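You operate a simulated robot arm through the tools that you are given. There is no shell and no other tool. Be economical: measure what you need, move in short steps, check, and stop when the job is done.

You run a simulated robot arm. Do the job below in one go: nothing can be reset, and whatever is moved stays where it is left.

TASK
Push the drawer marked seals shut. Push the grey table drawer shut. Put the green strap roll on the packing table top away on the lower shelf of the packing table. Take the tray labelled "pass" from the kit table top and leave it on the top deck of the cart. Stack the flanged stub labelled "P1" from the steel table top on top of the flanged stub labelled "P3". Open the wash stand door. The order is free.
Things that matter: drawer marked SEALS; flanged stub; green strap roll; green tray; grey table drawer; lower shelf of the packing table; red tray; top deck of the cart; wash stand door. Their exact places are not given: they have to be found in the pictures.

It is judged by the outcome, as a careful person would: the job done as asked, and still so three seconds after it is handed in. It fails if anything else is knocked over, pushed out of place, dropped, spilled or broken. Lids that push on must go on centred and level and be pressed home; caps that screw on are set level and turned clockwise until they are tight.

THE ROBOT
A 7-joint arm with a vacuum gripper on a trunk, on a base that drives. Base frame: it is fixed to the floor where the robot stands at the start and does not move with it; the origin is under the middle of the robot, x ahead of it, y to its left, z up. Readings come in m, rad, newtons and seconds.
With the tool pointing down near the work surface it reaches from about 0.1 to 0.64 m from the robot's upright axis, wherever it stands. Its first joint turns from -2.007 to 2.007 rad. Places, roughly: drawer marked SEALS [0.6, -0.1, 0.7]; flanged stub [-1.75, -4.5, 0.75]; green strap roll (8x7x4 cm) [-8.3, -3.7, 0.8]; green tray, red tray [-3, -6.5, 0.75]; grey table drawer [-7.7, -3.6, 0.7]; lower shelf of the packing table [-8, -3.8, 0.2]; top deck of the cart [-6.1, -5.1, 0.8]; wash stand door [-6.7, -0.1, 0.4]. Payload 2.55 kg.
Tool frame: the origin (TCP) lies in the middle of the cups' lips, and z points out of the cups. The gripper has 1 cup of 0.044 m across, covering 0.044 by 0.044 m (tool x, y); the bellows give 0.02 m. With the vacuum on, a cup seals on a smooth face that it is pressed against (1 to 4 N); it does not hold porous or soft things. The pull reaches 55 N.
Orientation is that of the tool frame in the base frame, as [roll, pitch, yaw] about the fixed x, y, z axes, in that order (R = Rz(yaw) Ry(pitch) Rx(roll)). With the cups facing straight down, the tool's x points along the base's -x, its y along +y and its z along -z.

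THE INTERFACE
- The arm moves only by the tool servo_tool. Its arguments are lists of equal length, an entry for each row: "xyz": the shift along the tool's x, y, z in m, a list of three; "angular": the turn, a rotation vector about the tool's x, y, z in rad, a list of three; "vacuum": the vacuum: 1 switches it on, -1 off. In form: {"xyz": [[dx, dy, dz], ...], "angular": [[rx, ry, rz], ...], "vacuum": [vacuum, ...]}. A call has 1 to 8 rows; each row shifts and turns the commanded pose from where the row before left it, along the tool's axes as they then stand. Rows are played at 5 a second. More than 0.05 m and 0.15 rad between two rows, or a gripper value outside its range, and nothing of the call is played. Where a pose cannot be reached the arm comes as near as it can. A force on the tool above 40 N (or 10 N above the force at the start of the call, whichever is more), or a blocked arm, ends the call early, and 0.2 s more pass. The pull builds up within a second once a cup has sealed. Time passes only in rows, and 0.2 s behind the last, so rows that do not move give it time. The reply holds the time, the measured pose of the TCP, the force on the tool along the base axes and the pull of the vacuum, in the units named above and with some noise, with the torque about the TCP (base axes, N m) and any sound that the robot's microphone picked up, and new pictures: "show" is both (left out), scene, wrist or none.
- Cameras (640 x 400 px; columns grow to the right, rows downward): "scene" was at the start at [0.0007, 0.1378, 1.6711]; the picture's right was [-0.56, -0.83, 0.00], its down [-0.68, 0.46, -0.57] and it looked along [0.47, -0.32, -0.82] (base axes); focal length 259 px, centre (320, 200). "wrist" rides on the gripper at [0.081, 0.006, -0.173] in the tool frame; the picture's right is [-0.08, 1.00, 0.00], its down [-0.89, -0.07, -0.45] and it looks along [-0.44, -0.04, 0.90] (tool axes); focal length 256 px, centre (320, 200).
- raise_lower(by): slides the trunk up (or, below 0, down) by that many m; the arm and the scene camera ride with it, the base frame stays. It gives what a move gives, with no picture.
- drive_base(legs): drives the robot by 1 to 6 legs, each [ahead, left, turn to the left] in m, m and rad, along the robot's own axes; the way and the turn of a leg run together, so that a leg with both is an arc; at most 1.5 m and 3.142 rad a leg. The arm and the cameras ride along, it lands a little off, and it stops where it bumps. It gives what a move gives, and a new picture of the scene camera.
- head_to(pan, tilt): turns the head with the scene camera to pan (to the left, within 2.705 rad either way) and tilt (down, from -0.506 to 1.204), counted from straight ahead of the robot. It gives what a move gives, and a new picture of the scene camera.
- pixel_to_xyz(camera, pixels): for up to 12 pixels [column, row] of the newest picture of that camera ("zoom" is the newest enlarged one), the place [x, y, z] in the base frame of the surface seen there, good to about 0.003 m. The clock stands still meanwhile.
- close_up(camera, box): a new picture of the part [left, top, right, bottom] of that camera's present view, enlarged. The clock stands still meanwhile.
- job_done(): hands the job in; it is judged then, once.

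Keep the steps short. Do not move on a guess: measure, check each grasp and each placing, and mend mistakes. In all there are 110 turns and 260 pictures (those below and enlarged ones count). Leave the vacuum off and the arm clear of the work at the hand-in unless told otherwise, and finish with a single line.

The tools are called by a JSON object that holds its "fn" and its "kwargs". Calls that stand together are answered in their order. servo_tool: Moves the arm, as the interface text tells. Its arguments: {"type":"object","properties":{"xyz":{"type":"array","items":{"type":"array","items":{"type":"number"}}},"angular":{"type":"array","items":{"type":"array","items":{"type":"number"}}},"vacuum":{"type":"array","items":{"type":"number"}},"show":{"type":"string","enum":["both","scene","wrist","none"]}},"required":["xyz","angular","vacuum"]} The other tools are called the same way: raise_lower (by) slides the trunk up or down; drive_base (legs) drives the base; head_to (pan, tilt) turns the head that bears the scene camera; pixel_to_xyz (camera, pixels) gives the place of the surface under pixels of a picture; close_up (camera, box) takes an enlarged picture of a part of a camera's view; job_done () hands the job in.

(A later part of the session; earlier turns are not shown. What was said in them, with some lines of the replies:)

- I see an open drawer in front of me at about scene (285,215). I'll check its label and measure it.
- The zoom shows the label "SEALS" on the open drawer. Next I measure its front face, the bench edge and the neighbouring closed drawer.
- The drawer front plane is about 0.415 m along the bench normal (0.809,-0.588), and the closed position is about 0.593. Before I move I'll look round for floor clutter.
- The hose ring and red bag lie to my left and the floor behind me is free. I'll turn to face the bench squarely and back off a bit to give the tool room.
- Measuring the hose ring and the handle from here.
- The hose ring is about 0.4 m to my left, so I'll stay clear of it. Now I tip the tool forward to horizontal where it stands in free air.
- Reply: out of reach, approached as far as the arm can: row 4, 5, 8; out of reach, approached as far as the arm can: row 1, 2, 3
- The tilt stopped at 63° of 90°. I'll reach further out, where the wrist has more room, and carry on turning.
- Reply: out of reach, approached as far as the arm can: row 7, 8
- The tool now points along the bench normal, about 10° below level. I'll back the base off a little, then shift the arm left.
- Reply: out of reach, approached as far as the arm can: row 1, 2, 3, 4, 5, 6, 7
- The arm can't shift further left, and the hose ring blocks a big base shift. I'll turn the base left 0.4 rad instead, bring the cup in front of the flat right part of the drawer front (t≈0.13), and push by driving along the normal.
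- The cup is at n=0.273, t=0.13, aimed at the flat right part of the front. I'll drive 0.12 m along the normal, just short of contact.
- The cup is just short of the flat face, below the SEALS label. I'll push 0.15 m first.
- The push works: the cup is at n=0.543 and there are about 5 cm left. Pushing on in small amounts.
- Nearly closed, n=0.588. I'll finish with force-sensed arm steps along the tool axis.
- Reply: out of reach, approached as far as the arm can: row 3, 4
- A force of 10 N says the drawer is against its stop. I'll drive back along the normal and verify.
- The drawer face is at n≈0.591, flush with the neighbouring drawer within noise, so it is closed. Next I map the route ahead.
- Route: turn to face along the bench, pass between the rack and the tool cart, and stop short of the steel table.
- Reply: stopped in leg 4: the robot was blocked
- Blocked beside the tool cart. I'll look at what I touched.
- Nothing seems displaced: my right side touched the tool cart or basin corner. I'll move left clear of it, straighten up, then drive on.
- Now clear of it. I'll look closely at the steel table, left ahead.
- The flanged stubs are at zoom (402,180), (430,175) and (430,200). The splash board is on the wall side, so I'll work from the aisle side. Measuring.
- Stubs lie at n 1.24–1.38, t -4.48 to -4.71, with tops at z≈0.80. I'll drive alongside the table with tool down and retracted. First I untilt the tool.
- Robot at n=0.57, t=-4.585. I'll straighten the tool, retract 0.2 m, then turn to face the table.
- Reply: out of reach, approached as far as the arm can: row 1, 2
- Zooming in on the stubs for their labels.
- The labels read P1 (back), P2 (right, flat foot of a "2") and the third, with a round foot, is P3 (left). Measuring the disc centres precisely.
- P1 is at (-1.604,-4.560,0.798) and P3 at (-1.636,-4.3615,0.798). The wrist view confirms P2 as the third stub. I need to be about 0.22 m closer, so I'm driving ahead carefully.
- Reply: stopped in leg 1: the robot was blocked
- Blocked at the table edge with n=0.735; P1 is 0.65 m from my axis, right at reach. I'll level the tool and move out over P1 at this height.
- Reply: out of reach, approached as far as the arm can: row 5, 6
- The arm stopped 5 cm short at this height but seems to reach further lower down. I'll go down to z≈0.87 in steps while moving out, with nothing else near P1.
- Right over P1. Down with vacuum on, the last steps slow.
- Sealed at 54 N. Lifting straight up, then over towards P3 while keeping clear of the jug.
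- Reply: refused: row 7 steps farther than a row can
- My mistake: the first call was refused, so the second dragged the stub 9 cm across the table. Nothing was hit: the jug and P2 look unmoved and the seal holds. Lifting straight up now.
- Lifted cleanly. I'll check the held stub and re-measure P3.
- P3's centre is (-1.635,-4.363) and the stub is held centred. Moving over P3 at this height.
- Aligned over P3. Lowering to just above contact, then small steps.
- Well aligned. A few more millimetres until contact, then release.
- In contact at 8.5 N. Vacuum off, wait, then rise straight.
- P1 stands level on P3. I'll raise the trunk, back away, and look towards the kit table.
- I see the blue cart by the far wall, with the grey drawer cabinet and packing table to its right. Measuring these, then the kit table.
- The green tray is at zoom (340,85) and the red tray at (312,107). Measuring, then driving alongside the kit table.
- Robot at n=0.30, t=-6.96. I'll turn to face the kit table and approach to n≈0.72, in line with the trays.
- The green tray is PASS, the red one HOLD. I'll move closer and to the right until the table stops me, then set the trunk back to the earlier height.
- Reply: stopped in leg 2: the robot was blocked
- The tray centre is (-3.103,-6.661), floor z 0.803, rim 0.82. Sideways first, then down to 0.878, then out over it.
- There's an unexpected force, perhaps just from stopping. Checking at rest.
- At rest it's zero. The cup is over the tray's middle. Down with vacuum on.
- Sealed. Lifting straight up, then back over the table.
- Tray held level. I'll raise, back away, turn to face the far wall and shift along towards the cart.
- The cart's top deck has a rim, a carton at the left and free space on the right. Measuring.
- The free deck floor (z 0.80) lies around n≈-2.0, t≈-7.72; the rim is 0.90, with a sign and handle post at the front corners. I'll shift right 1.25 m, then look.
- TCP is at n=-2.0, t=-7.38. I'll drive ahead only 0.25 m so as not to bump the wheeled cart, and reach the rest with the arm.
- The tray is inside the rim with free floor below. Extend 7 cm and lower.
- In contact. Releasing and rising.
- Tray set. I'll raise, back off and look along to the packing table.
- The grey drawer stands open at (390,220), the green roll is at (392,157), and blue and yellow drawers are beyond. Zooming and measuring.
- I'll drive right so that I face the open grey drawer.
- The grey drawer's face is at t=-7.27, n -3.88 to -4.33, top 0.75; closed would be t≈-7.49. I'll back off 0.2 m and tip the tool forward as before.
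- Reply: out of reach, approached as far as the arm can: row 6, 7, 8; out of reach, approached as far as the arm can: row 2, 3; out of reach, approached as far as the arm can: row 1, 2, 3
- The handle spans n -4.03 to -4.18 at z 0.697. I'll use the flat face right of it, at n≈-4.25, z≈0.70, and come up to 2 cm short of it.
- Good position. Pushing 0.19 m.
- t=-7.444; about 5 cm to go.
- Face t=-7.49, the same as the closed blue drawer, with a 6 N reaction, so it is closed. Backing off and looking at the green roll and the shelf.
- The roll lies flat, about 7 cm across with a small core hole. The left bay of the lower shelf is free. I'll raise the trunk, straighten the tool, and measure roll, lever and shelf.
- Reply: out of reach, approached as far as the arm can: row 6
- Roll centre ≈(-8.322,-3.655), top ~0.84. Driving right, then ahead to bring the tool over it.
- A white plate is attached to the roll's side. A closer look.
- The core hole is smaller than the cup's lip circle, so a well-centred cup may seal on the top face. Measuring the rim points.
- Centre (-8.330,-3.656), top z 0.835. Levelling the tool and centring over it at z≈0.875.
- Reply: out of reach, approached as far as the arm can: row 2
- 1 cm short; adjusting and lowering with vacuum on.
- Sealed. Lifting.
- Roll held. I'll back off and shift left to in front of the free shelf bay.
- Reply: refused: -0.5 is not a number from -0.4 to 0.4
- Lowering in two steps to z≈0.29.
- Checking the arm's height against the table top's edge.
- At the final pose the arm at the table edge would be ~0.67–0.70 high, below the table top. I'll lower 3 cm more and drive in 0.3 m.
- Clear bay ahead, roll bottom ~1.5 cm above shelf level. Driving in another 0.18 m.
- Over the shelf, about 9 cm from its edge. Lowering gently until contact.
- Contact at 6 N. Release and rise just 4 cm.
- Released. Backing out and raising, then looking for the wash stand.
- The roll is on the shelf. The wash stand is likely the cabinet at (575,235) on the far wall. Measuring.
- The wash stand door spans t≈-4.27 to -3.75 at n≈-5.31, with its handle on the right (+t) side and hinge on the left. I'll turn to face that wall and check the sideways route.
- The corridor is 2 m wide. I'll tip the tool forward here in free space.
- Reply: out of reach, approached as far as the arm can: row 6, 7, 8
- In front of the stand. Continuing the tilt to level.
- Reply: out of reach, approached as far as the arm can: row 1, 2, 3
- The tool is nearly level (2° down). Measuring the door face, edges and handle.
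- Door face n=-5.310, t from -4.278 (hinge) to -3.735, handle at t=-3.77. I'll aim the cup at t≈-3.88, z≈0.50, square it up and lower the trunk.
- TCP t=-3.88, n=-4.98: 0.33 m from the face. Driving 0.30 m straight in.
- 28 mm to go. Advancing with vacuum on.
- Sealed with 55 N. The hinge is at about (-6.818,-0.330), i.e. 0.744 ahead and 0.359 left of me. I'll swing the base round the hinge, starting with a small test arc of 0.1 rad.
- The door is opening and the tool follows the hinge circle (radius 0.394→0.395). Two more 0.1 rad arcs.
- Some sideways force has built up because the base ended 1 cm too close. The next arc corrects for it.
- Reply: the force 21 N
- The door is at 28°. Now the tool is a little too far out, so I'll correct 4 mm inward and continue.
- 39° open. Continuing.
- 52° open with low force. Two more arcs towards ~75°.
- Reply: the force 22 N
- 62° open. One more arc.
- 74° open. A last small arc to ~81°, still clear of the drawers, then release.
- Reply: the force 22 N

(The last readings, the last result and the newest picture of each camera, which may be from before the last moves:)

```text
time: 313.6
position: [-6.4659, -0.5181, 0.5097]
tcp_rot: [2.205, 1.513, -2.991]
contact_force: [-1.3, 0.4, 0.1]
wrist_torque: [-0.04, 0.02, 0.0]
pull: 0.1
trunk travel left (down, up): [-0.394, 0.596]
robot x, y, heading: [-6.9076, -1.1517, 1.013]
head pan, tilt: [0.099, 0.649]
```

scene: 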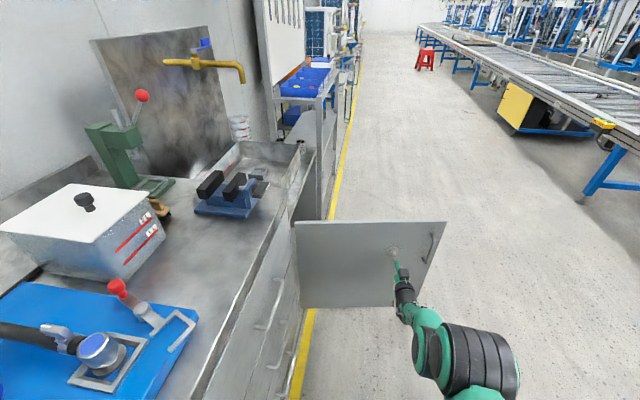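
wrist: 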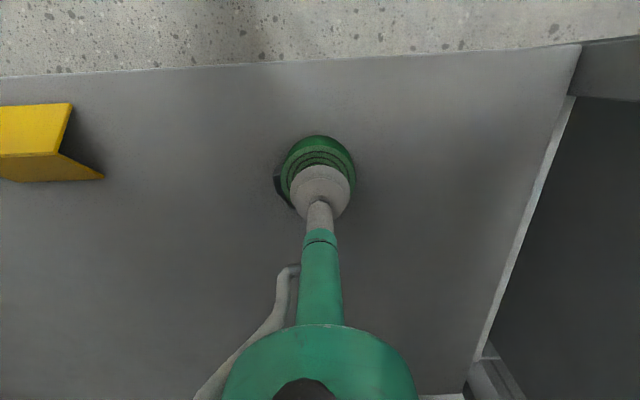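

Released. Backing straight off the door and checking that it stays open.

{"fn": "servo_tool", "kwargs": {"xyz": [[0, 0, -0.015], [0, 0, -0.025], [0, 0, 0]], "angular": [[0, 0, 0], [0, 0, 0], [0, 0, 0]], "vacuum": [-1, -1, -1], "show": "none"}}

{"fn": "drive_base", "kwargs": {"legs": [[-0.3, -0.06, 0]]}}

{"fn": "pixel_to_xyz", "kwargs": {"camera": "scene", "pixels": [[340, 230], [400, 235], [430, 235], [350, 260]]}}

```text
time: 314.4
position: [-6.4827, -0.553, 0.5115]
tcp_rot: [2.334, 1.507, -2.863]
contact_force: [0.0, 0.5, -0.5]
wrist_torque: [0.05, 0.04, 0.02]
pull: 0.0
trunk travel left (down, up): [-0.394, 0.596]
robot x, y, heading: [-6.908, -1.1551, 1.015]
head pan, tilt: [0.099, 0.649]
```

```text
time: 316.5
position: [-6.5912, -0.8386, 0.5123]
tcp_rot: [2.335, 1.507, -2.862]
contact_force: [-0.4, 0.6, -0.5]
wrist_torque: [0.01, 0.02, 0.01]
pull: 0.1
trunk travel left (down, up): [-0.394, 0.596]
robot x, y, heading: [-7.015, -1.4398, 1.013]
head pan, tilt: [0.099, 0.649]
```

scene: 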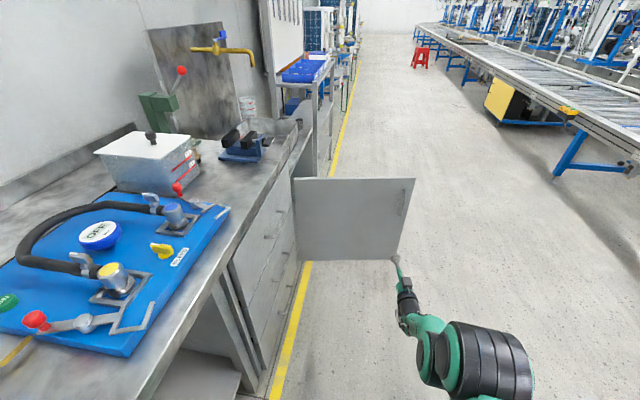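

```text
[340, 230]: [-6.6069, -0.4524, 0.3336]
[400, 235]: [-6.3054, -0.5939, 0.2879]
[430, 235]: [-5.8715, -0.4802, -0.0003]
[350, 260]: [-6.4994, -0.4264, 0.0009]
```

The door stands open at about 79° and the arm is clear with the vacuum off. All six jobs are checked, so I'm handing in.

{"fn": "job_done", "kwargs": {}}

```text
The job is handed in.
```

I finished all six jobs and handed in: both drawers shut, green roll on the lower shelf, PASS tray on the cart, P1 stacked on P3, and the wash stand door open at about 79°. Two slips moved nothing else that I could see: P1 slid about 9 cm across the steel table before I lifted it, and the base bumped a fixture beside the tool cart.
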